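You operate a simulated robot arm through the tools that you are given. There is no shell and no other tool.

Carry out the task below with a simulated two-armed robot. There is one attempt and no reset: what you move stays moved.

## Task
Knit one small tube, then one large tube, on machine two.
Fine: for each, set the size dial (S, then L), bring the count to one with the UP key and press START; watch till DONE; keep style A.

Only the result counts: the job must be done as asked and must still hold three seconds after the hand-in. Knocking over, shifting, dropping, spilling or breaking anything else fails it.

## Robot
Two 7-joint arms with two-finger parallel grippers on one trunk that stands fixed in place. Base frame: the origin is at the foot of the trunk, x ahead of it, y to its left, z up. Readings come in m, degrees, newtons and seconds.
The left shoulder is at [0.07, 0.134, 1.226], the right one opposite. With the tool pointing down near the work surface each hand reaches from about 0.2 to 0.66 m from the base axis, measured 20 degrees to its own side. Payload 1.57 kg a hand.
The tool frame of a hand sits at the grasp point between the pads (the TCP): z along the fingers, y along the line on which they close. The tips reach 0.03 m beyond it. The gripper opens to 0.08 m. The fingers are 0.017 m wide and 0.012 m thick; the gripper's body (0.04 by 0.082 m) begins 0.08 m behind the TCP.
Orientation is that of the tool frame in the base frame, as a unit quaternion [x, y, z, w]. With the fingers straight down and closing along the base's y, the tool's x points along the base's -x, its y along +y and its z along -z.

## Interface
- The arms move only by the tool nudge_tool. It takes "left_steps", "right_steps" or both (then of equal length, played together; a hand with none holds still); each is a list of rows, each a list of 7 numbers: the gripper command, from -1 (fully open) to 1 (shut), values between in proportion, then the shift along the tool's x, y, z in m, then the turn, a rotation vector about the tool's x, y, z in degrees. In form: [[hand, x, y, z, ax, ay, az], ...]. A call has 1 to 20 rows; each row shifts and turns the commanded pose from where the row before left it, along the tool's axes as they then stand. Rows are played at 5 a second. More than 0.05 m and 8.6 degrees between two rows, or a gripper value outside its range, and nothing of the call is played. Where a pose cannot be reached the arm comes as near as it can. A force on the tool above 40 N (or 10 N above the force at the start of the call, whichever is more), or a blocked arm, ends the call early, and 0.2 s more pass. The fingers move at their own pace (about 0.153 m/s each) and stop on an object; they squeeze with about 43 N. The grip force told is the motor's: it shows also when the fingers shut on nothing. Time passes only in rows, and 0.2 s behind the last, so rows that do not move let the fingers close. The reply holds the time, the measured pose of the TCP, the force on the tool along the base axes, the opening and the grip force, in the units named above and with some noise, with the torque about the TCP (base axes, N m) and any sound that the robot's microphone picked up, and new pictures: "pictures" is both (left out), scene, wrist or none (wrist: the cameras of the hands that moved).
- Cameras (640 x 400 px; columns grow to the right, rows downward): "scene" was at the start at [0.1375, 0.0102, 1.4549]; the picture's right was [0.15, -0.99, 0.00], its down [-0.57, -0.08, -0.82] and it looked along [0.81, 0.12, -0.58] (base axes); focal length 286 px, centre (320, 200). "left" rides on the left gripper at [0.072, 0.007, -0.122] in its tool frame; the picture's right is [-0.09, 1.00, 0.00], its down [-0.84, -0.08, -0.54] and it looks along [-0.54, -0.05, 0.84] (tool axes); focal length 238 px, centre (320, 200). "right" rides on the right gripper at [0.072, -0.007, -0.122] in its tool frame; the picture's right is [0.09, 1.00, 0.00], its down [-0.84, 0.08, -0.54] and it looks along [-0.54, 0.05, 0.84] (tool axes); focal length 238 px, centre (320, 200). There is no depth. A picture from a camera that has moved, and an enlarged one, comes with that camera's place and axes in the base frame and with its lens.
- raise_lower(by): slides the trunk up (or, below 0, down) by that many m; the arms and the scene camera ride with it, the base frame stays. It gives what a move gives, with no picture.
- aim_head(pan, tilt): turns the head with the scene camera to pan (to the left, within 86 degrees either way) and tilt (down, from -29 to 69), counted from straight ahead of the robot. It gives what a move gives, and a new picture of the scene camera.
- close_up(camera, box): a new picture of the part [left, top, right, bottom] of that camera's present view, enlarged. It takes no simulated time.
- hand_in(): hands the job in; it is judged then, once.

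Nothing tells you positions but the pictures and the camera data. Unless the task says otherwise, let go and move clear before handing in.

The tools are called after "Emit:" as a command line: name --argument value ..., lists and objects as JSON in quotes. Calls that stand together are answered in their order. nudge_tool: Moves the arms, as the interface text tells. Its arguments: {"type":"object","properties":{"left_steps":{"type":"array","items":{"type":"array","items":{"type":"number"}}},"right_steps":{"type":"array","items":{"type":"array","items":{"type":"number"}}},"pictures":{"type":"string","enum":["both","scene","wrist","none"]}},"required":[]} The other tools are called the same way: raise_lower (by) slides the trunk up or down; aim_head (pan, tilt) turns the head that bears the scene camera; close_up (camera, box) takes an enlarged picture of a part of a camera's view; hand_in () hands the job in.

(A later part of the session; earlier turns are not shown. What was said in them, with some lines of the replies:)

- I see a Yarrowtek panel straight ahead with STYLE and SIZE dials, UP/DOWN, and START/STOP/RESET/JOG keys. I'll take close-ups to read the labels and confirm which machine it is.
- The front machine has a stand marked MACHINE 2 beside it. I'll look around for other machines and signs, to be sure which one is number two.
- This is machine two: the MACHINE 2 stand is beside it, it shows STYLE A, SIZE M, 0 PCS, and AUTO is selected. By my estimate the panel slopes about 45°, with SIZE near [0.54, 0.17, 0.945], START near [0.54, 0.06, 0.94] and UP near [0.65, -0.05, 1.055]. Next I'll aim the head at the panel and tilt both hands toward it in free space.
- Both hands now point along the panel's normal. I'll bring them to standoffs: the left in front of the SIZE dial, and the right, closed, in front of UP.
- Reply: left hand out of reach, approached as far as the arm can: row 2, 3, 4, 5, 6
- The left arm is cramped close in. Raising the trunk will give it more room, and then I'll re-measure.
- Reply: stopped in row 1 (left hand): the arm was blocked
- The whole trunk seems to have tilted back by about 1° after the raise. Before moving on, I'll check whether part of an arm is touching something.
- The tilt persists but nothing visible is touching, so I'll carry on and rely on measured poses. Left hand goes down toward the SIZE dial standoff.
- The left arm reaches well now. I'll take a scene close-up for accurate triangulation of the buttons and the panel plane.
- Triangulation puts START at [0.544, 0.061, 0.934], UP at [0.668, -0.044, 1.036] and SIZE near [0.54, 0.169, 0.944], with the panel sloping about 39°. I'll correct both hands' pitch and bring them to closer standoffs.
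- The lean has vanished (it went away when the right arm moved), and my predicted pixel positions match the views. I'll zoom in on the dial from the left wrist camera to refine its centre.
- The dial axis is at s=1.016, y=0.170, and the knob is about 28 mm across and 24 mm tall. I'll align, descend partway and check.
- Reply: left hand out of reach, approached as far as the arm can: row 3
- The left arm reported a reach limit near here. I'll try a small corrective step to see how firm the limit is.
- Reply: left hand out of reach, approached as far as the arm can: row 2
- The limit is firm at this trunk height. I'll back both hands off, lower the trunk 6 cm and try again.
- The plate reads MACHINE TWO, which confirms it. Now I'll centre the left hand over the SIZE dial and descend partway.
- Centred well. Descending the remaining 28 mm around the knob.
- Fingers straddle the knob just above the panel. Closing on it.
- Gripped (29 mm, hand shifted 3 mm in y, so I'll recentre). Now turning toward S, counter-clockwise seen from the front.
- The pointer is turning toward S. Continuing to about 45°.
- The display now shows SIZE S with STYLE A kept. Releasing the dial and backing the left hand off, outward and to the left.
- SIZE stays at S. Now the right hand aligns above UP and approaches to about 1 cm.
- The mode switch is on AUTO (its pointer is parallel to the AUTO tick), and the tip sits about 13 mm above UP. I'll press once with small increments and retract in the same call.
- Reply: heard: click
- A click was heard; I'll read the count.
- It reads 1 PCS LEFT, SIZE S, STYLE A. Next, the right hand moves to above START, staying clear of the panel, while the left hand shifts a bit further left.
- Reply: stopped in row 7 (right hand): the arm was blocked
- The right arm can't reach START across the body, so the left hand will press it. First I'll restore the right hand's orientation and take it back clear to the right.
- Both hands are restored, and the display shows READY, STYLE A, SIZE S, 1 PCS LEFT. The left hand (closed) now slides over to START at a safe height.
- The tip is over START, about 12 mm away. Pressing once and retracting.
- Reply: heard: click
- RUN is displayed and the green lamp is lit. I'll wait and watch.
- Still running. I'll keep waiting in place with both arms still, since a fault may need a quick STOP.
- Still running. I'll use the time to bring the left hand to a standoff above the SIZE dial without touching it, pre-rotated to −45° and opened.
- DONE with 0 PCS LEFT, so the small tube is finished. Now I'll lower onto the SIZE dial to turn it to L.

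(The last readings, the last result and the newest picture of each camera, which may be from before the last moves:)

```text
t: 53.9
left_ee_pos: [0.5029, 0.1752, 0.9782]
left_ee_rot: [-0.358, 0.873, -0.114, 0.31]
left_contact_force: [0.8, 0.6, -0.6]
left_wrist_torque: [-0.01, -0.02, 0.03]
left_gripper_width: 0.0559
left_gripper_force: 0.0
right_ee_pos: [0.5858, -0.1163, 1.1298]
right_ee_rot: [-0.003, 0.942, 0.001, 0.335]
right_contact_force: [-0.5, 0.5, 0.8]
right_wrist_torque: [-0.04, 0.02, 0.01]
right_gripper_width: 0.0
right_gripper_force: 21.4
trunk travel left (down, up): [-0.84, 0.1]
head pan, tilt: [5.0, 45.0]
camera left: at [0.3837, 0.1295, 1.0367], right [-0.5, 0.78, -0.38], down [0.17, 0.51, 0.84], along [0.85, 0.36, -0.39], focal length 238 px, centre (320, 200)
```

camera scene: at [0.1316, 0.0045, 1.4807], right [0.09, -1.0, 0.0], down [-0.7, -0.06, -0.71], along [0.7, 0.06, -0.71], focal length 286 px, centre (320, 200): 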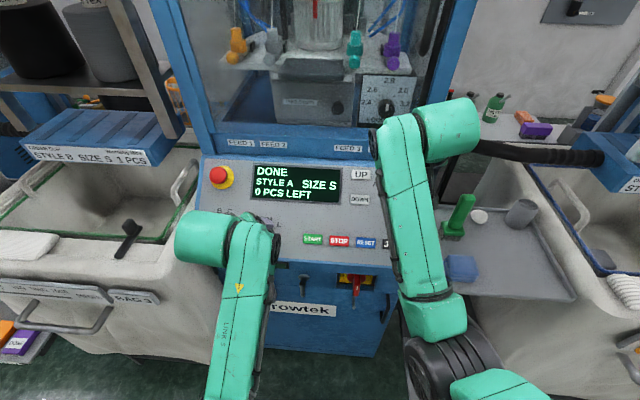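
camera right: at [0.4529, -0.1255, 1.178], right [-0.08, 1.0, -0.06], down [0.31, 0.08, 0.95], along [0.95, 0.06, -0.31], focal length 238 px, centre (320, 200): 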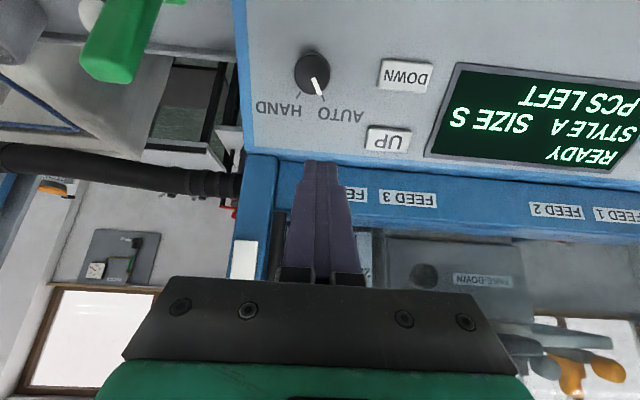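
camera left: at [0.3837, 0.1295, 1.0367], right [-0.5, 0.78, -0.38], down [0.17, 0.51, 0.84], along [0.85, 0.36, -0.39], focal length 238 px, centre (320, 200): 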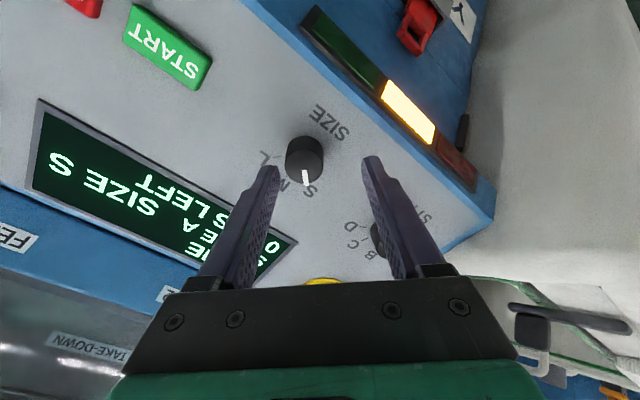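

Emit:
nudge_tool --left_steps '[[-0.4, 0, 0, 0, 0, 0, 0], [-0.4, 0, 0, 0, 0, 0, 0]]' --pictures "both"

```text
t: 54.5
left_ee_pos: [0.5035, 0.1758, 0.9786]
left_ee_rot: [-0.358, 0.873, -0.114, 0.311]
left_contact_force: [-0.5, 0.0, 0.5]
left_wrist_torque: [0.02, 0.0, 0.02]
left_gripper_width: 0.0559
left_gripper_force: 0.0
right_ee_pos: [0.588, -0.1172, 1.1275]
right_ee_rot: [-0.003, 0.942, 0.002, 0.335]
right_contact_force: [-0.1, -0.1, 0.1]
right_wrist_torque: [0.02, 0.01, -0.02]
right_gripper_width: 0.0
right_gripper_force: 22.1
trunk travel left (down, up): [-0.84, 0.1]
head pan, tilt: [5.0, 45.0]
camera scene: at [0.1314, 0.0043, 1.4807], right [0.09, -1.0, 0.0], down [-0.7, -0.06, -0.71], along [0.7, 0.06, -0.71], focal length 286 px, centre (320, 200)
camera left: at [0.3848, 0.1299, 1.0379], right [-0.5, 0.78, -0.38], down [0.16, 0.51, 0.84], along [0.85, 0.36, -0.38], focal length 238 px, centre (320, 200)
```

scene: 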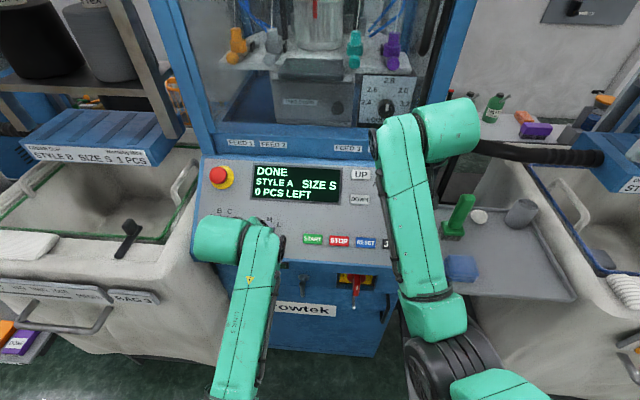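
left: 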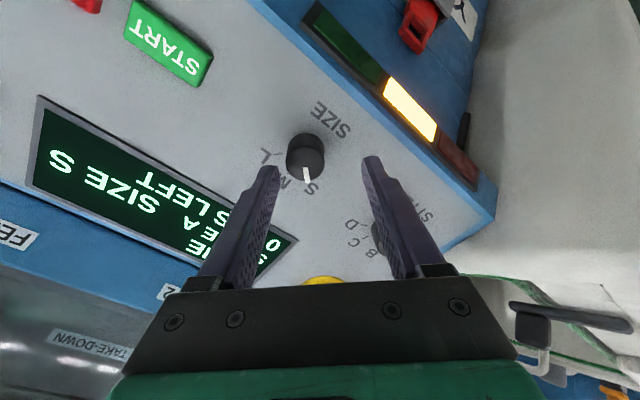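

In this elbow posture the hand isn't tracking well at −45°. I'll back off, return to 0° and grip there, then turn clockwise from that pose.

Emit:
nudge_tool --left_steps '[[-0.4, 0, 0, -0.025, 0, 0, 0], [-0.4, 0, 0, -0.025, 0, 0, 0], [-0.4, 0, 0, 0, 0, 0, 7.5], [-0.4, 0, 0, 0, 0, 0, 7.5], [-0.4, 0, 0, 0, 0, 0, 7.5], [-0.4, 0, 0, 0, 0, 0, 7.5], [-0.4, 0, 0, 0, 0, 0, 7.5], [-0.4, 0, 0, 0, 0, 0, 7.5], [-0.4, 0, 0, 0, 0, 0, 0], [-0.4, 0, 0, 0.025, 0, 0, 0], [-0.4, 0, 0, 0.025, 0, 0, 0], [-0.4, 0, 0, 0, 0, 0, 0]]' --pictures "both"

```text
t: 57.1
left_ee_pos: [0.5062, 0.1667, 0.984]
left_ee_rot: [-0.001, 0.942, 0.001, 0.336]
left_contact_force: [-0.8, -0.1, -0.6]
left_wrist_torque: [0.01, 0.01, -0.01]
left_gripper_width: 0.0558
left_gripper_force: 0.1
right_ee_pos: [0.5867, -0.1181, 1.1294]
right_ee_rot: [-0.003, 0.943, 0.002, 0.334]
right_contact_force: [-0.2, -1.2, 0.4]
right_wrist_torque: [0.03, 0.0, 0.0]
right_gripper_width: 0.0
right_gripper_force: 21.9
trunk travel left (down, up): [-0.84, 0.1]
head pan, tilt: [5.0, 45.0]
camera scene: at [0.1311, 0.0042, 1.4807], right [0.09, -1.0, 0.0], down [-0.7, -0.06, -0.71], along [0.7, 0.06, -0.71], focal length 286 px, centre (320, 200)
camera left: at [0.3741, 0.1763, 1.033], right [0.07, 1.0, 0.06], down [0.31, -0.08, 0.95], along [0.95, -0.05, -0.31], focal length 238 px, centre (320, 200)
```

scene: 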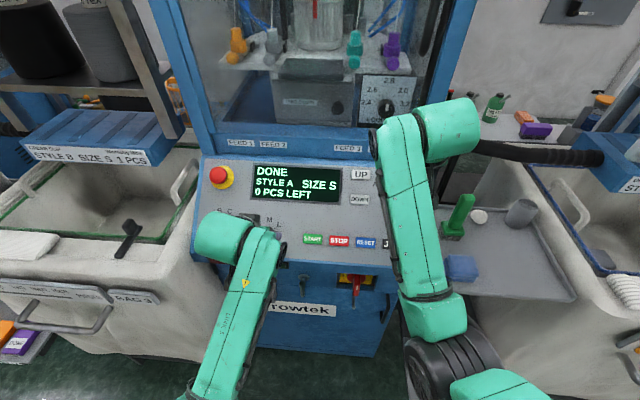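
left: 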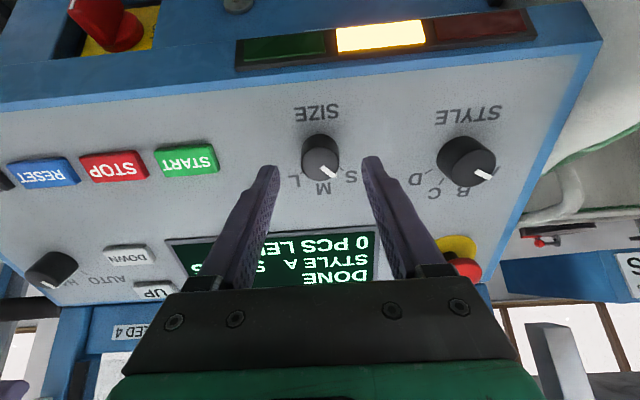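

Tracking is good at 0°. Descending and gripping the knob.

Emit:
nudge_tool --left_steps '[[-0.4, -0.001, 0.0015, 0.01, 0, 0, 0], [-0.4, 0, 0, 0.01, 0, 0, 0], [-0.4, 0, 0, 0.009, 0, 0, 0], [-0.4, 0, 0, 0, 0, 0, 0], [0.6, 0, 0, 0, 0, 0, 0], [0.6, 0, 0, 0, 0, 0, 0], [0.6, 0, 0, 0, 0, 0, 0]]' --pictures "wrist"

```text
t: 58.7
left_ee_pos: [0.5259, 0.1688, 0.9613]
left_ee_rot: [0.0, 0.942, -0.001, 0.336]
left_contact_force: [1.3, -4.4, -1.8]
left_wrist_torque: [-0.23, -0.15, -0.14]
left_gripper_width: 0.0292
left_gripper_force: 39.2
right_ee_pos: [0.587, -0.118, 1.1273]
right_ee_rot: [-0.002, 0.942, 0.001, 0.334]
right_contact_force: [0.7, -0.9, -0.1]
right_wrist_torque: [0.0, -0.01, 0.0]
right_gripper_width: 0.0001
right_gripper_force: 21.9
trunk travel left (down, up): [-0.84, 0.1]
head pan, tilt: [5.0, 45.0]
camera left: at [0.3935, 0.1765, 1.0107], right [0.07, 1.0, 0.06], down [0.31, -0.08, 0.95], along [0.95, -0.05, -0.31], focal length 238 px, centre (320, 200)
```

left: 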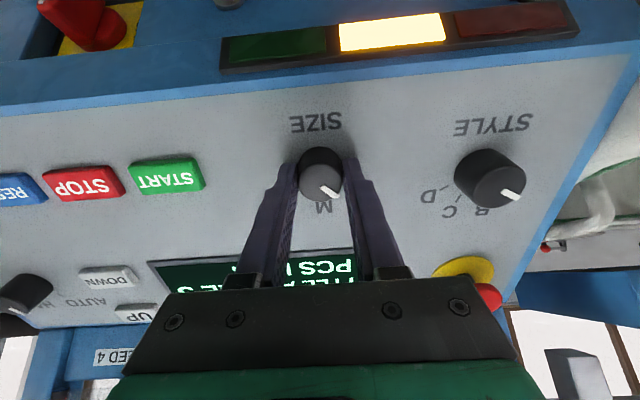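

Gripped. Turning clockwise (+z) in steps, toward M first.

Emit:
nudge_tool --left_steps '[[0.6, 0, -0.001, 0, 0, 0, 7.5], [0.6, 0, 0, 0, 0, 0, 7.5], [0.6, 0, 0, 0, 0, 0, 7.5], [0.6, 0, 0, 0, 0, 0, 7.5], [0.6, 0, 0, 0, 0, 0, 7.5], [0.6, 0, 0, 0, 0, 0, 7.5], [0.6, 0, 0, 0, 0, 0, 0]]' --pictures "both"

```text
t: 60.3
left_ee_pos: [0.5275, 0.1681, 0.9615]
left_ee_rot: [0.361, 0.87, 0.129, 0.31]
left_contact_force: [-3.4, -4.8, -1.1]
left_wrist_torque: [-0.47, -0.25, -0.35]
left_gripper_width: 0.0293
left_gripper_force: 39.2
right_ee_pos: [0.5848, -0.1176, 1.1276]
right_ee_rot: [-0.002, 0.942, 0.001, 0.335]
right_contact_force: [0.3, 0.4, 0.8]
right_wrist_torque: [0.02, -0.03, 0.0]
right_gripper_width: 0.0
right_gripper_force: 21.7
trunk travel left (down, up): [-0.84, 0.1]
head pan, tilt: [5.0, 45.0]
camera scene: at [0.1305, 0.0033, 1.4808], right [0.09, -1.0, 0.0], down [-0.7, -0.06, -0.71], along [0.7, 0.06, -0.71], focal length 286 px, centre (320, 200)
camera left: at [0.4131, 0.2246, 1.0267], right [0.6, 0.64, 0.49], down [0.07, -0.65, 0.76], along [0.8, -0.42, -0.43], focal length 238 px, centre (320, 200)
```

scene: 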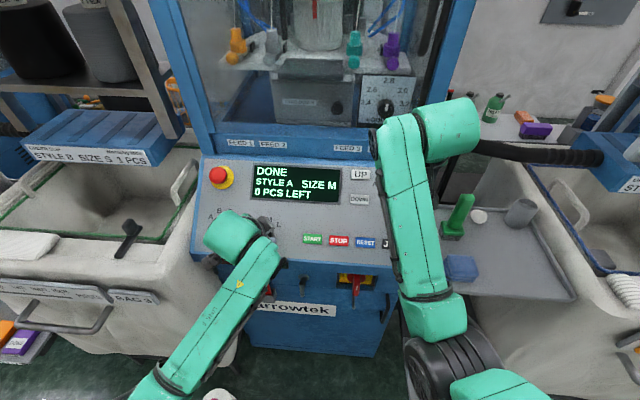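
left: 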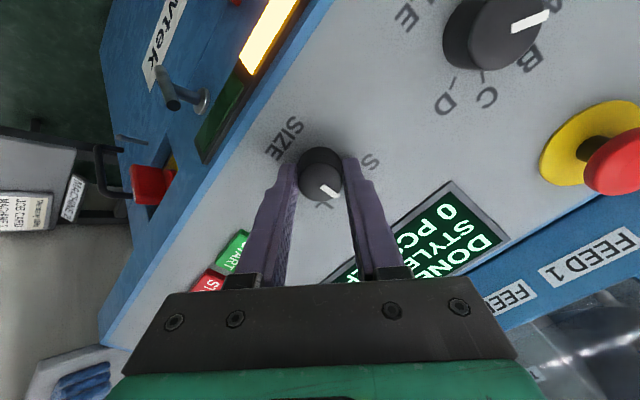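

Now at M and tracking well. Continuing another 45° to L.

Emit:
nudge_tool --left_steps '[[0.6, 0, 0, 0, 0, 0, 7.5], [0.6, 0, 0, 0, 0, 0, 7.5], [0.6, 0, 0, 0, 0, 0, 7.5], [0.6, 0, 0, 0, 0, 0, 7.5], [0.6, 0, 0, 0, 0, 0, 7.5], [0.6, 0, 0, 0, 0, 0, 7.5], [0.6, 0, 0, 0, 0, 0, 0]]' --pictures "both"

Emit:
close_up --camera "scene" --box '[200, 150, 440, 300]'

```text
t: 61.9
left_ee_pos: [0.5254, 0.1678, 0.9622]
left_ee_rot: [0.666, 0.666, 0.237, 0.236]
left_contact_force: [-7.4, -7.1, -8.1]
left_wrist_torque: [-0.8, 0.41, 0.11]
left_gripper_width: 0.0292
left_gripper_force: 38.5
right_ee_pos: [0.5865, -0.1176, 1.1284]
right_ee_rot: [-0.002, 0.942, 0.001, 0.335]
right_contact_force: [-0.2, 0.0, -0.9]
right_wrist_torque: [0.05, -0.01, 0.01]
right_gripper_width: 0.0001
right_gripper_force: 21.1
trunk travel left (down, up): [-0.84, 0.1]
head pan, tilt: [5.0, 45.0]
camera scene: at [0.1309, 0.0028, 1.4807], right [0.09, -1.0, 0.0], down [-0.7, -0.06, -0.71], along [0.7, 0.06, -0.71], focal length 286 px, centre (320, 200)
camera left: at [0.4538, 0.2409, 1.06], right [0.77, -0.09, 0.63], down [-0.4, -0.84, 0.37], along [0.49, -0.54, -0.68], focal length 238 px, centre (320, 200)
```

scene: 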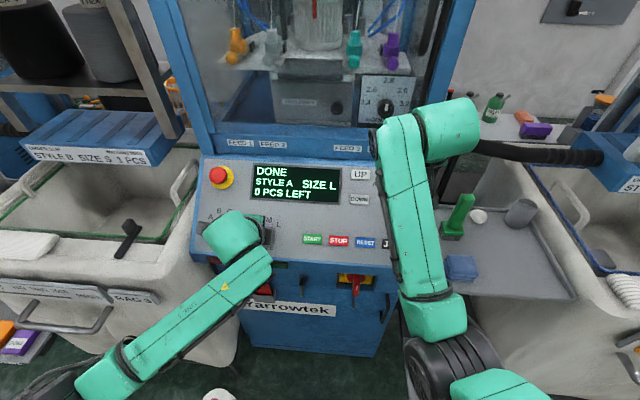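
left: 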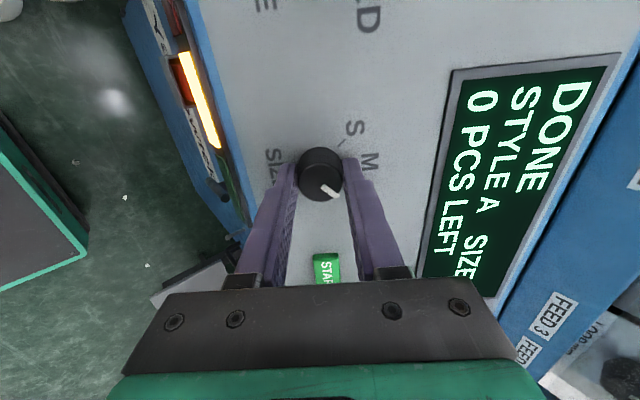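

```text
2.67 times, centred on (320, 225) of scene
camera zoom: at [0.1309, 0.0028, 1.4807], right [0.09, -1.0, 0.0], down [-0.7, -0.06, -0.71], along [0.7, 0.06, -0.71], focal length 763 px, centre (320, 133)
```

zoom: 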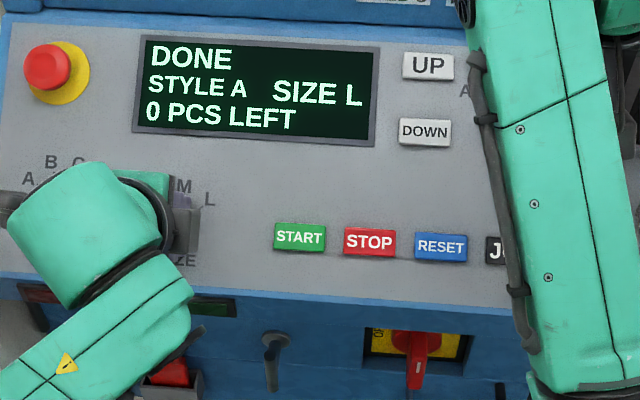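

Display shows SIZE L, STYLE A, 0 PCS. Releasing, backing off and rotating the left hand back to 0°.

Emit:
nudge_tool --left_steps '[[-0.4, 0, 0, 0, 0, 0, 0], [-0.4, 0, 0, 0, 0, 0, 0], [-0.4, 0, 0, -0.015, 0, 0, 0], [-0.4, 0, 0, -0.03, 0, 0, 0], [-0.4, 0, 0, -0.035, 0, 0, 0], [1, 0, 0, 0, 0, 0, -8], [1, 0, 0, 0, 0, 0, -8], [1, 0, 0, 0, 0, 0, -8], [1, 0, 0, 0, 0, 0, -8], [1, 0, 0, 0, 0, 0, -8], [1, 0, 0, 0, 0, 0, -8], [1, 0, 0, 0, 0, 0, -8], [1, 0, 0, 0, 0, 0, -8], [1, 0, 0, 0, 0, 0, -8], [1, 0, 0, 0, 0, 0, -8], [1, 0, 0, 0, 0, 0, -8], [1, 0, 0, 0, 0, 0, -2], [1, 0, 0, 0, 0, 0, 0]]' --pictures "both"

```text
t: 65.7
left_ee_pos: [0.474, 0.1691, 1.0242]
left_ee_rot: [-0.001, 0.942, -0.001, 0.336]
left_contact_force: [-0.4, 0.0, -0.6]
left_wrist_torque: [0.01, -0.01, 0.0]
left_gripper_width: 0.0
left_gripper_force: 21.1
right_ee_pos: [0.5863, -0.1181, 1.1282]
right_ee_rot: [-0.003, 0.942, 0.001, 0.335]
right_contact_force: [-0.2, -0.1, -0.3]
right_wrist_torque: [0.0, -0.01, 0.02]
right_gripper_width: 0.0
right_gripper_force: 21.1
trunk travel left (down, up): [-0.84, 0.1]
head pan, tilt: [5.0, 45.0]
camera scene: at [0.1317, 0.0045, 1.4807], right [0.09, -1.0, 0.0], down [-0.7, -0.06, -0.71], along [0.7, 0.06, -0.71], focal length 286 px, centre (320, 200)
camera left: at [0.3429, 0.177, 1.0726], right [0.07, 1.0, 0.06], down [0.31, -0.08, 0.95], along [0.95, -0.05, -0.31], focal length 238 px, centre (320, 200)
```

scene: 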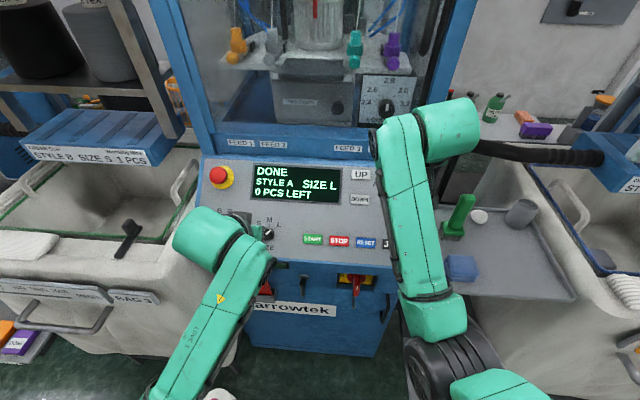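
left: 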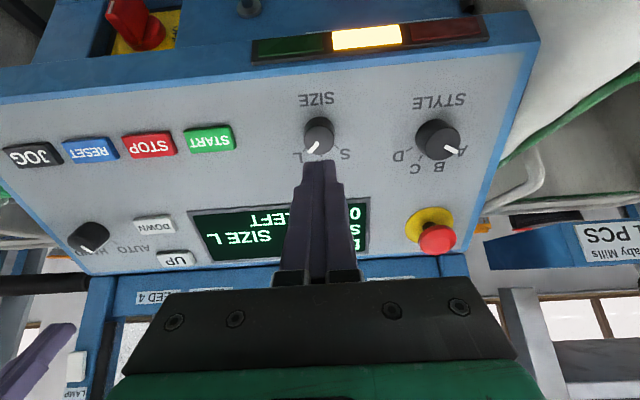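

SIZE L holds. The right hand now goes back above UP.

Emit:
nudge_tool --right_steps '[[1, -0.003, 0.025, 0, 0, 0, 0], [1, 0, 0.025, 0, 0, 0, 0], [1, 0, 0.024, 0, 0, 0, 0], [1, 0, 0, 0.03, 0, 0, 0], [1, 0, 0, 0.03, 0, 0, 0], [1, 0, 0, 0.02, 0, 0, 0], [1, 0, 0, 0, 0, 0, 0]]' --pictures "both"

```text
t: 67.3
left_ee_pos: [0.4762, 0.1686, 1.0242]
left_ee_rot: [-0.001, 0.942, 0.0, 0.336]
left_contact_force: [0.1, 1.1, -0.4]
left_wrist_torque: [-0.03, -0.03, -0.01]
left_gripper_width: 0.0002
left_gripper_force: 21.6
right_ee_pos: [0.6402, -0.045, 1.0684]
right_ee_rot: [-0.003, 0.942, 0.002, 0.335]
right_contact_force: [0.2, 0.5, -0.1]
right_wrist_torque: [0.01, 0.01, 0.01]
right_gripper_width: 0.0002
right_gripper_force: 21.1
trunk travel left (down, up): [-0.84, 0.1]
head pan, tilt: [5.0, 45.0]
camera scene: at [0.1314, 0.0043, 1.4807], right [0.09, -1.0, 0.0], down [-0.7, -0.06, -0.71], along [0.7, 0.06, -0.71], focal length 286 px, centre (320, 200)
camera right: at [0.5061, -0.0525, 1.1179], right [-0.08, 1.0, -0.06], down [0.31, 0.08, 0.95], along [0.95, 0.06, -0.31], focal length 238 px, centre (320, 200)
```

scene: 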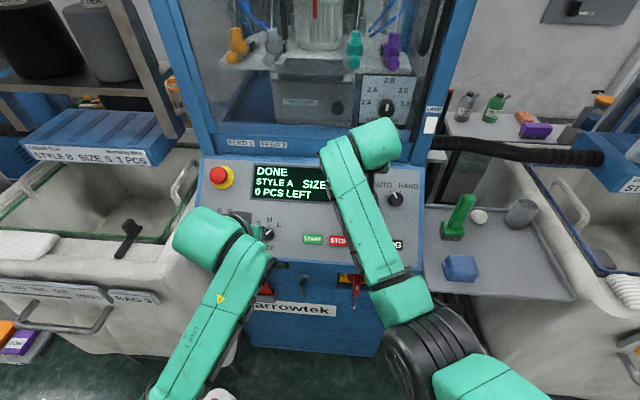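
right: 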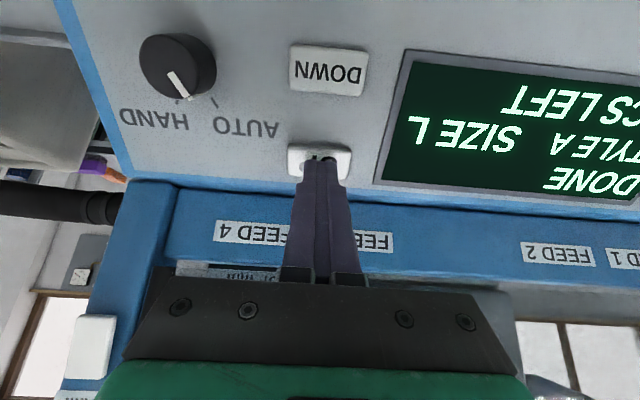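

This is the same pose as the first press. Pressing UP once, then retracting back to the right.

Emit:
nudge_tool --right_steps '[[1, 0, 0, 0.009, 0, 0, 0], [1, 0, 0, 0.004, 0, 0, 0], [1, 0, 0, 0.003, 0, 0, 0], [1, 0, 0, -0.006, 0, 0, 0], [1, 0, 0, -0.03, 0, 0, 0], [1, 0, 0, -0.03, 0, 0, 0], [1, 0, -0.025, -0.025, 0, 0, 0], [1, 0.003, -0.025, 0, 0, 0, 0], [1, 0, -0.024, 0, 0, 0, 0], [1, 0, 0, 0, 0, 0, 0]]' --pictures "scene"

Emit:
close_up --camera "scene" --box '[200, 150, 440, 300]'

```text
t: 69.5
left_ee_pos: [0.4754, 0.1695, 1.0234]
left_ee_rot: [-0.001, 0.942, 0.001, 0.336]
left_contact_force: [0.3, 0.0, -0.1]
left_wrist_torque: [0.0, -0.01, -0.03]
left_gripper_width: 0.0
left_gripper_force: 20.9
right_ee_pos: [0.5908, -0.1182, 1.1232]
right_ee_rot: [-0.004, 0.942, 0.002, 0.334]
right_contact_force: [-0.2, 1.1, -0.9]
right_wrist_torque: [-0.01, 0.01, -0.01]
right_gripper_width: 0.0
right_gripper_force: 21.8
trunk travel left (down, up): [-0.84, 0.1]
head pan, tilt: [5.0, 45.0]
heard: click
camera scene: at [0.1317, 0.0045, 1.4806], right [0.09, -1.0, 0.0], down [-0.7, -0.06, -0.71], along [0.7, 0.06, -0.71], focal length 286 px, centre (320, 200)
```

scene: 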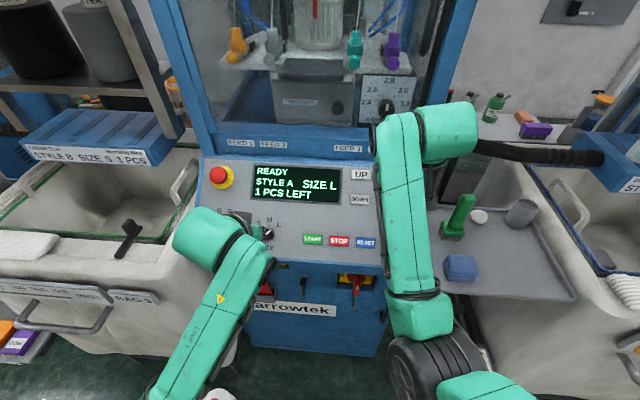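

```text
2.67 times, centred on (320, 225) of scene
camera zoom: at [0.1317, 0.0045, 1.4806], right [0.09, -1.0, 0.0], down [-0.7, -0.06, -0.71], along [0.7, 0.06, -0.71], focal length 763 px, centre (320, 133)
```

zoom: 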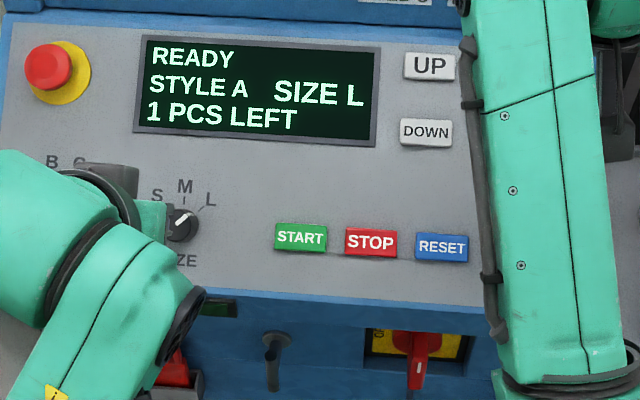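

READY, STYLE A, SIZE L, 1 PCS LEFT. The left hand goes to START.

Emit:
nudge_tool --left_steps '[[1, 0.004, -0.036, 0, 0, 0, 0], [1, 0, -0.036, 0, 0, 0, 0], [1, 0, -0.036, 0, 0, 0, 0], [1, 0, 0, 0.03, 0, 0, 0], [1, 0, 0, 0.03, 0, 0, 0], [1, 0, 0, 0.01, 0, 0, 0], [1, 0, 0, 0, 0, 0, 0]]' --pictures "wrist"

```text
t: 71.1
left_ee_pos: [0.5149, 0.0602, 0.969]
left_ee_rot: [-0.001, 0.942, -0.001, 0.336]
left_contact_force: [-0.1, -0.6, 0.0]
left_wrist_torque: [0.02, 0.01, 0.0]
left_gripper_width: 0.0
left_gripper_force: 21.8
right_ee_pos: [0.5902, -0.1201, 1.1226]
right_ee_rot: [-0.003, 0.942, 0.001, 0.334]
right_contact_force: [0.6, -0.1, -0.4]
right_wrist_torque: [-0.03, 0.0, -0.01]
right_gripper_width: 0.0
right_gripper_force: 21.4
trunk travel left (down, up): [-0.84, 0.1]
head pan, tilt: [5.0, 45.0]
camera left: at [0.3834, 0.069, 1.0172], right [0.07, 1.0, 0.06], down [0.31, -0.08, 0.95], along [0.95, -0.05, -0.31], focal length 238 px, centre (320, 200)
```

left: 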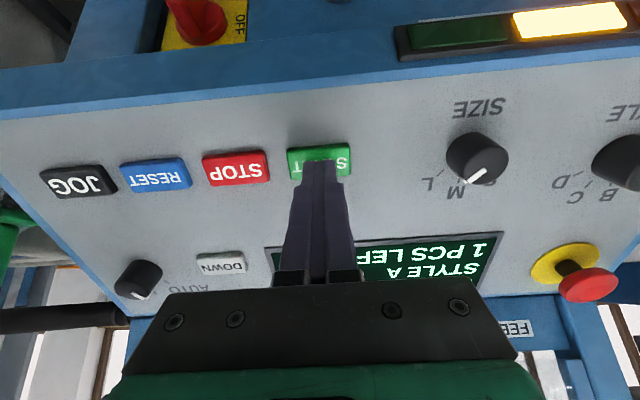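

Aligned on START. Pressing once and retracting.

Emit:
nudge_tool --left_steps '[[1, 0.002, 0, 0.012, 0, 0, 0], [1, 0, 0, 0.004, 0, 0, 0], [1, 0, 0, 0.0025, 0, 0, 0], [1, 0, 0, -0.008, 0, 0, 0], [1, 0, 0, -0.02, 0, 0, 0], [1, 0, 0, -0.03, 0, 0, 0], [1, 0, 0, -0.03, 0, 0, 0]]' --pictures "scene"

Emit:
close_up --camera "scene" --box '[200, 150, 440, 300]'

```text
t: 72.7
left_ee_pos: [0.4752, 0.0654, 1.0186]
left_ee_rot: [-0.001, 0.941, 0.007, 0.338]
left_contact_force: [0.5, -0.2, 0.3]
left_wrist_torque: [-0.02, 0.0, 0.01]
left_gripper_width: 0.0001
left_gripper_force: 20.8
right_ee_pos: [0.5917, -0.1191, 1.1233]
right_ee_rot: [-0.003, 0.942, 0.001, 0.335]
right_contact_force: [-0.7, -0.1, -0.1]
right_wrist_torque: [0.05, 0.03, 0.01]
right_gripper_width: 0.0003
right_gripper_force: 21.2
trunk travel left (down, up): [-0.84, 0.1]
head pan, tilt: [5.0, 45.0]
heard: click
camera scene: at [0.1317, 0.0043, 1.4806], right [0.09, -1.0, 0.0], down [-0.7, -0.06, -0.71], along [0.7, 0.06, -0.71], focal length 286 px, centre (320, 200)
```

scene: 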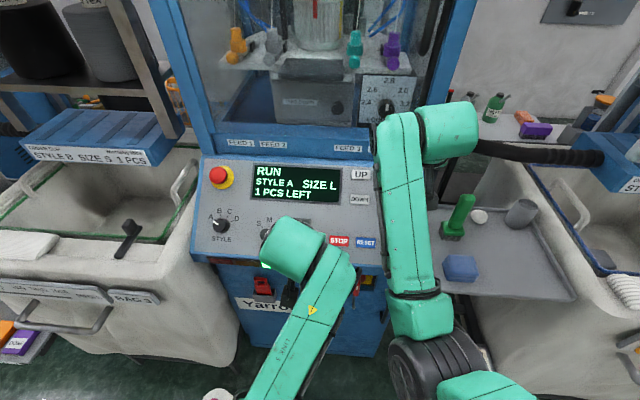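

```text
2.67 times, centred on (320, 225) of scene
camera zoom: at [0.1317, 0.0043, 1.4806], right [0.09, -1.0, 0.0], down [-0.7, -0.06, -0.71], along [0.7, 0.06, -0.71], focal length 763 px, centre (320, 133)
```

zoom: 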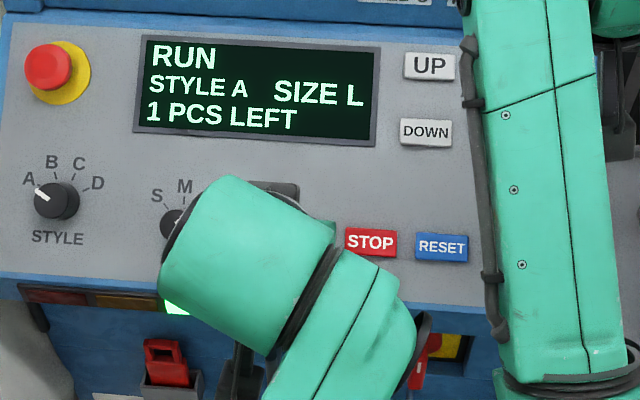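

RUN with STYLE A and SIZE L. Waiting for DONE with the hands still.

Emit:
nudge_tool --left_steps '[[1, 0, 0, 0, 0, 0, 0], [1, 0, 0, 0, 0, 0, 0], [1, 0, 0, 0, 0, 0, 0], [1, 0, 0, 0, 0, 0, 0], [1, 0, 0, 0, 0, 0, 0], [1, 0, 0, 0, 0, 0, 0], [1, 0, 0, 0, 0, 0, 0], [1, 0, 0, 0, 0, 0, 0], [1, 0, 0, 0, 0, 0, 0], [1, 0, 0, 0, 0, 0, 0], [1, 0, 0, 0, 0, 0, 0], [1, 0, 0, 0, 0, 0, 0], [1, 0, 0, 0, 0, 0, 0], [1, 0, 0, 0, 0, 0, 0], [1, 0, 0, 0, 0, 0, 0], [1, 0, 0, 0, 0, 0, 0], [1, 0, 0, 0, 0, 0, 0], [1, 0, 0, 0, 0, 0, 0]]' --pictures "scene"

Emit:
nudge_tool --left_steps '[[1, 0, 0, 0, 0, 0, 0], [1, 0, 0, 0, 0, 0, 0], [1, 0, 0, 0, 0, 0, 0], [1, 0, 0, 0, 0, 0, 0], [1, 0, 0, 0, 0, 0, 0], [1, 0, 0, 0, 0, 0, 0], [1, 0, 0, 0, 0, 0, 0], [1, 0, 0, 0, 0, 0, 0], [1, 0, 0, 0, 0, 0, 0], [1, 0, 0, 0, 0, 0, 0], [1, 0, 0, 0, 0, 0, 0], [1, 0, 0, 0, 0, 0, 0], [1, 0, 0, 0, 0, 0, 0], [1, 0, 0, 0, 0, 0, 0], [1, 0, 0, 0, 0, 0, 0], [1, 0, 0, 0, 0, 0, 0], [1, 0, 0, 0, 0, 0, 0], [1, 0, 0, 0, 0, 0, 0]]' --pictures "scene"

```text
t: 76.5
left_ee_pos: [0.4727, 0.0623, 1.0155]
left_ee_rot: [0.002, 0.942, 0.007, 0.335]
left_contact_force: [-0.6, -1.1, 0.2]
left_wrist_torque: [-0.01, -0.01, -0.03]
left_gripper_width: 0.0
left_gripper_force: 21.1
right_ee_pos: [0.5909, -0.1193, 1.1243]
right_ee_rot: [-0.002, 0.942, 0.001, 0.335]
right_contact_force: [0.1, 0.0, 0.7]
right_wrist_torque: [0.01, -0.03, 0.0]
right_gripper_width: 0.0001
right_gripper_force: 21.2
trunk travel left (down, up): [-0.84, 0.1]
head pan, tilt: [5.0, 45.0]
camera scene: at [0.1316, 0.0044, 1.4807], right [0.09, -1.0, 0.0], down [-0.7, -0.06, -0.71], along [0.7, 0.06, -0.71], focal length 286 px, centre (320, 200)
```

scene: 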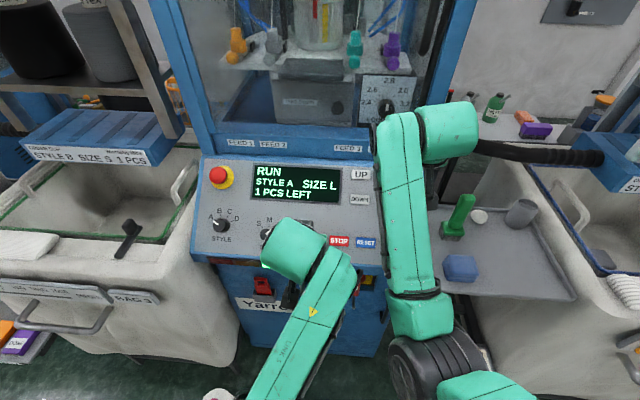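

```text
t: 80.3
left_ee_pos: [0.4724, 0.0635, 1.0175]
left_ee_rot: [0.001, 0.942, 0.007, 0.336]
left_contact_force: [0.1, 0.5, 0.1]
left_wrist_torque: [-0.01, 0.0, -0.01]
left_gripper_width: 0.0
left_gripper_force: 21.2
right_ee_pos: [0.5909, -0.1189, 1.1233]
right_ee_rot: [-0.003, 0.942, 0.002, 0.334]
right_contact_force: [0.0, -0.5, -0.7]
right_wrist_torque: [0.01, 0.0, -0.03]
right_gripper_width: 0.0
right_gripper_force: 21.3
trunk travel left (down, up): [-0.84, 0.1]
head pan, tilt: [5.0, 45.0]
camera scene: at [0.1316, 0.0044, 1.4807], right [0.09, -1.0, 0.0], down [-0.7, -0.06, -0.71], along [0.7, 0.06, -0.71], focal length 286 px, centre (320, 200)
```

scene: 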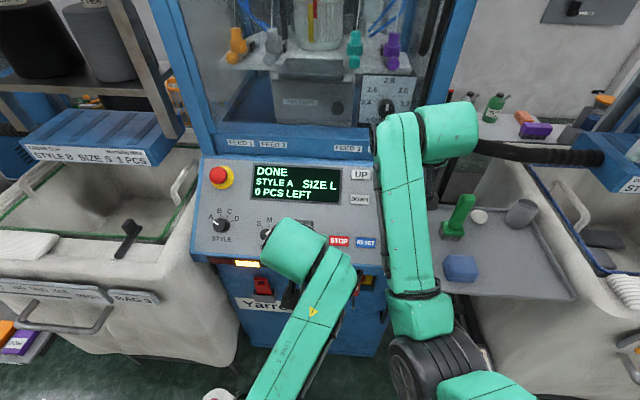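

DONE with 0 PCS LEFT: the large tube is finished. I'll retract the left hand clear and look the scene over before handing in.

Emit:
nudge_tool --left_steps '[[1, 0, 0, -0.03, 0, 0, 0], [1, 0, 0.02, -0.03, 0, 0, 0], [1, -0.02, 0.03, -0.02, 0, 0, 0], [1, -0.02, 0.03, -0.01, 0, 0, 0], [1, -0.02, 0.03, 0, 0, 0, 0], [1, -0.02, 0.03, 0, 0, 0, 0], [1, 0, 0, 0, 0, 0, 0]]' --right_steps '[[1, 0, 0, -0.02, 0, 0, 0], [1, 0, 0, -0.02, 0, 0, 0], [1, 0, 0, -0.02, 0, 0, 0], [1, 0, 0, 0, 0, 0, 0], [1, 0, 0, 0, 0, 0, 0], [1, 0, 0, 0, 0, 0, 0], [1, 0, 0, 0, 0, 0, 0]]' --pictures "scene"

Emit:
close_up --camera "scene" --box '[190, 150, 450, 320]'

Emit:
aim_head --pan -40 --tilt 45

Emit:
aim_head --pan 35 --tilt 50

```text
t: 81.9
left_ee_pos: [0.4757, 0.2041, 1.1423]
left_ee_rot: [0.0, 0.942, 0.003, 0.336]
left_contact_force: [1.1, -0.3, 0.0]
left_wrist_torque: [0.0, 0.02, -0.02]
left_gripper_width: 0.0
left_gripper_force: 21.1
right_ee_pos: [0.554, -0.1214, 1.1716]
right_ee_rot: [-0.001, 0.942, -0.003, 0.336]
right_contact_force: [0.0, 0.5, -0.1]
right_wrist_torque: [-0.02, -0.01, 0.01]
right_gripper_width: 0.0
right_gripper_force: 21.6
trunk travel left (down, up): [-0.84, 0.1]
head pan, tilt: [5.0, 45.0]
camera scene: at [0.1315, 0.0042, 1.4807], right [0.09, -1.0, 0.0], down [-0.7, -0.06, -0.71], along [0.7, 0.06, -0.71], focal length 286 px, centre (320, 200)
```

scene: 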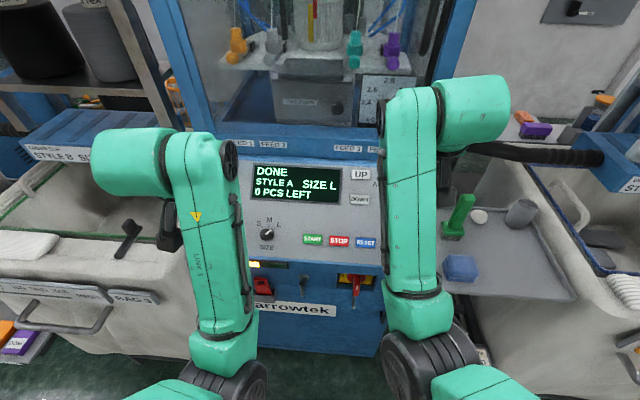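

```text
2.35 times, centred on (320, 235) of scene
camera zoom: at [0.1315, 0.0042, 1.4807], right [0.09, -1.0, 0.0], down [-0.7, -0.06, -0.71], along [0.7, 0.06, -0.71], focal length 674 px, centre (320, 118)
```

zoom: 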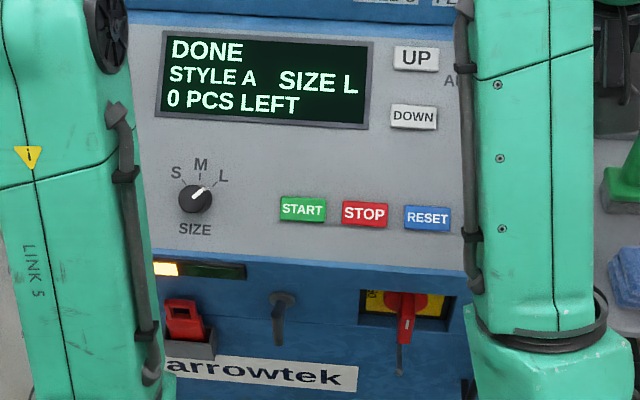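

```text
t: 83.0
left_ee_pos: [0.4777, 0.2031, 1.1422]
left_ee_rot: [-0.001, 0.941, 0.004, 0.338]
left_contact_force: [0.6, 0.1, -0.2]
left_wrist_torque: [0.02, 0.0, 0.03]
left_gripper_width: 0.0002
left_gripper_force: 21.3
right_ee_pos: [0.5533, -0.1205, 1.1705]
right_ee_rot: [-0.001, 0.942, -0.003, 0.335]
right_contact_force: [-1.1, -0.2, 0.1]
right_wrist_torque: [-0.03, 0.03, 0.01]
right_gripper_width: 0.0
right_gripper_force: 21.2
trunk travel left (down, up): [-0.84, 0.1]
head pan, tilt: [-40.0, 45.0]
camera scene: at [0.113, -0.0549, 1.4807], right [-0.64, -0.77, 0.0], down [-0.54, 0.45, -0.71], along [0.54, -0.45, -0.71], focal length 286 px, centre (320, 200)
```

scene: 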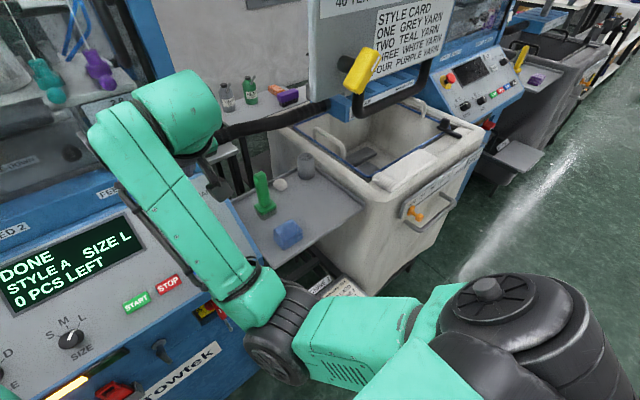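

```text
t: 84.5
left_ee_pos: [0.4764, 0.2045, 1.1419]
left_ee_rot: [-0.001, 0.942, 0.003, 0.336]
left_contact_force: [-0.1, -0.1, 0.1]
left_wrist_torque: [-0.03, 0.0, -0.02]
left_gripper_width: 0.0
left_gripper_force: 21.7
right_ee_pos: [0.5536, -0.1215, 1.17]
right_ee_rot: [-0.001, 0.942, -0.004, 0.335]
right_contact_force: [0.5, 0.5, -0.3]
right_wrist_torque: [-0.02, 0.02, 0.01]
right_gripper_width: 0.0
right_gripper_force: 21.0
trunk travel left (down, up): [-0.84, 0.1]
head pan, tilt: [35.0, 50.0]
camera scene: at [0.1138, 0.0414, 1.4737], right [0.57, -0.82, 0.0], down [-0.63, -0.44, -0.64], along [0.53, 0.37, -0.77], focal length 286 px, centre (320, 200)
```

scene: 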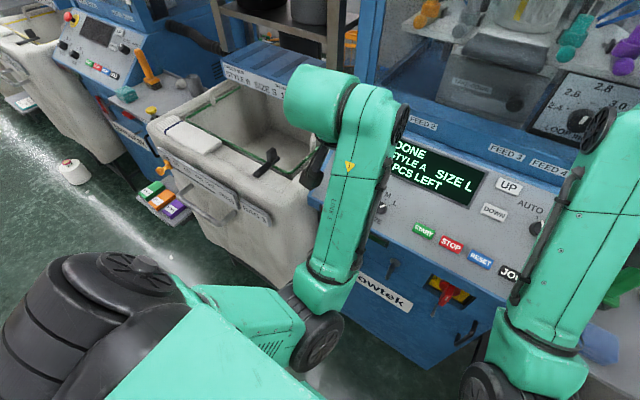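

Display: DONE, STYLE A, SIZE L, 0 PCS LEFT. I'll compare the right-hand surroundings with the early picture, to check that nothing was disturbed there.

Emit:
aim_head --pan -40 --tilt 35

Emit:
close_up --camera "scene" --box '[200, 50, 520, 250]'

Emit:
aim_head --pan -50 --tilt 25

```text
t: 86.0
left_ee_pos: [0.4762, 0.2042, 1.1409]
left_ee_rot: [-0.001, 0.942, 0.004, 0.335]
left_contact_force: [-0.2, -0.5, 0.3]
left_wrist_torque: [-0.01, -0.01, -0.03]
left_gripper_width: 0.0
left_gripper_force: 21.4
right_ee_pos: [0.5541, -0.1213, 1.1693]
right_ee_rot: [-0.001, 0.942, -0.003, 0.335]
right_contact_force: [0.2, 0.0, 0.3]
right_wrist_torque: [0.0, 0.0, 0.03]
right_gripper_width: 0.0
right_gripper_force: 22.1
trunk travel left (down, up): [-0.84, 0.1]
head pan, tilt: [-40.0, 35.0]
camera scene: at [0.1182, -0.0592, 1.4955], right [-0.64, -0.77, 0.0], down [-0.44, 0.37, -0.82], along [0.63, -0.53, -0.57], focal length 286 px, centre (320, 200)
```

scene: 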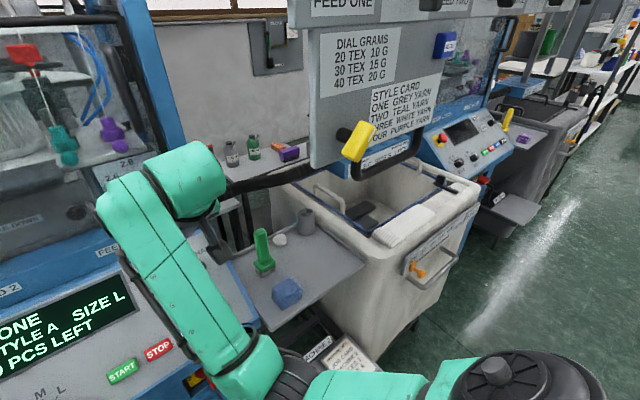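

```text
2.00 times, centred on (360, 150) of scene
camera zoom: at [0.1182, -0.0592, 1.4955], right [-0.64, -0.77, 0.0], down [-0.44, 0.37, -0.82], along [0.63, -0.53, -0.57], focal length 572 px, centre (240, 300)
```

zoom: 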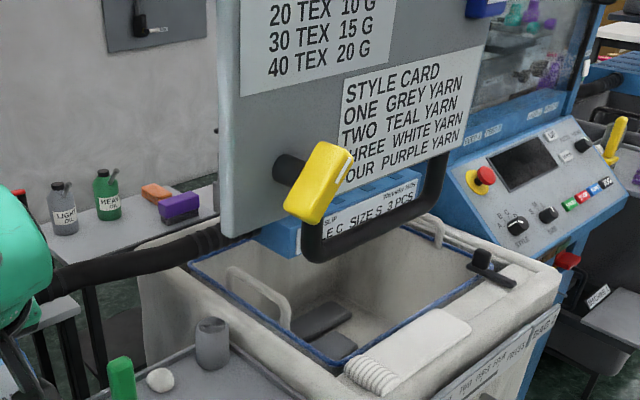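

```text
t: 86.7
left_ee_pos: [0.4764, 0.2034, 1.1416]
left_ee_rot: [-0.001, 0.942, 0.004, 0.336]
left_contact_force: [-1.0, -0.4, 0.0]
left_wrist_torque: [0.0, 0.0, 0.01]
left_gripper_width: 0.0
left_gripper_force: 21.3
right_ee_pos: [0.5533, -0.1215, 1.1692]
right_ee_rot: [-0.001, 0.942, -0.003, 0.334]
right_contact_force: [-0.7, 0.1, 0.7]
right_wrist_torque: [-0.03, 0.03, 0.0]
right_gripper_width: 0.0
right_gripper_force: 21.9
trunk travel left (down, up): [-0.84, 0.1]
head pan, tilt: [-50.0, 25.0]
camera scene: at [0.1099, -0.0732, 1.5112], right [-0.77, -0.64, 0.0], down [-0.27, 0.32, -0.91], along [0.58, -0.69, -0.42], focal length 286 px, centre (320, 200)
```

scene: 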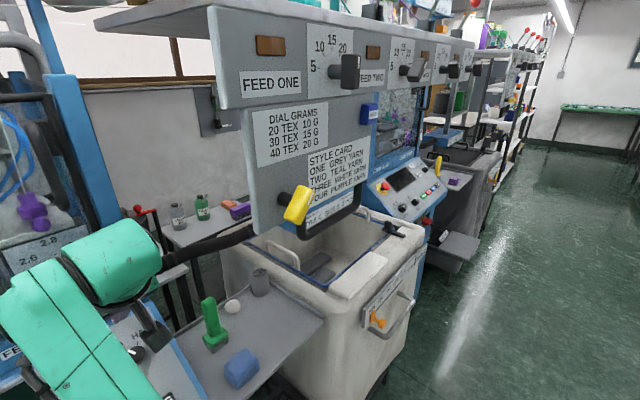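

Both runs finished: the display reads DONE with STYLE A and SIZE L, and two tubes lie in the delivery bin. The surroundings look unchanged and both hands are clear, so I'm handing in.

Emit:
hand_in

```text
The job is handed in.
```

Machine two knitted one small tube and then one large tube, both in style A. After each run the display read DONE with 0 PCS LEFT. For each tube I set the dial (S, then L), pressed UP once to bring the count to one, and pressed START once.

- **Tubes:** two dark pieces are lying in the right-hand bin. I take them to be the two tubes, but I didn't check their sizes there.
- **Possible contact:** early on, raising the trunk tipped the robot back about 1°, until I moved the right arm. The right elbow had probably pressed against the hanging board that holds the style card. From comparing pictures taken before and after, I don't think anything there moved.
- **Dial position:** SIZE is still on L. The job card at the machine says M, so reset the dial if you need M next.

Both hands were clear of the machine when I handed the job in. The reply only confirmed receipt, so I don't know how it was judged.
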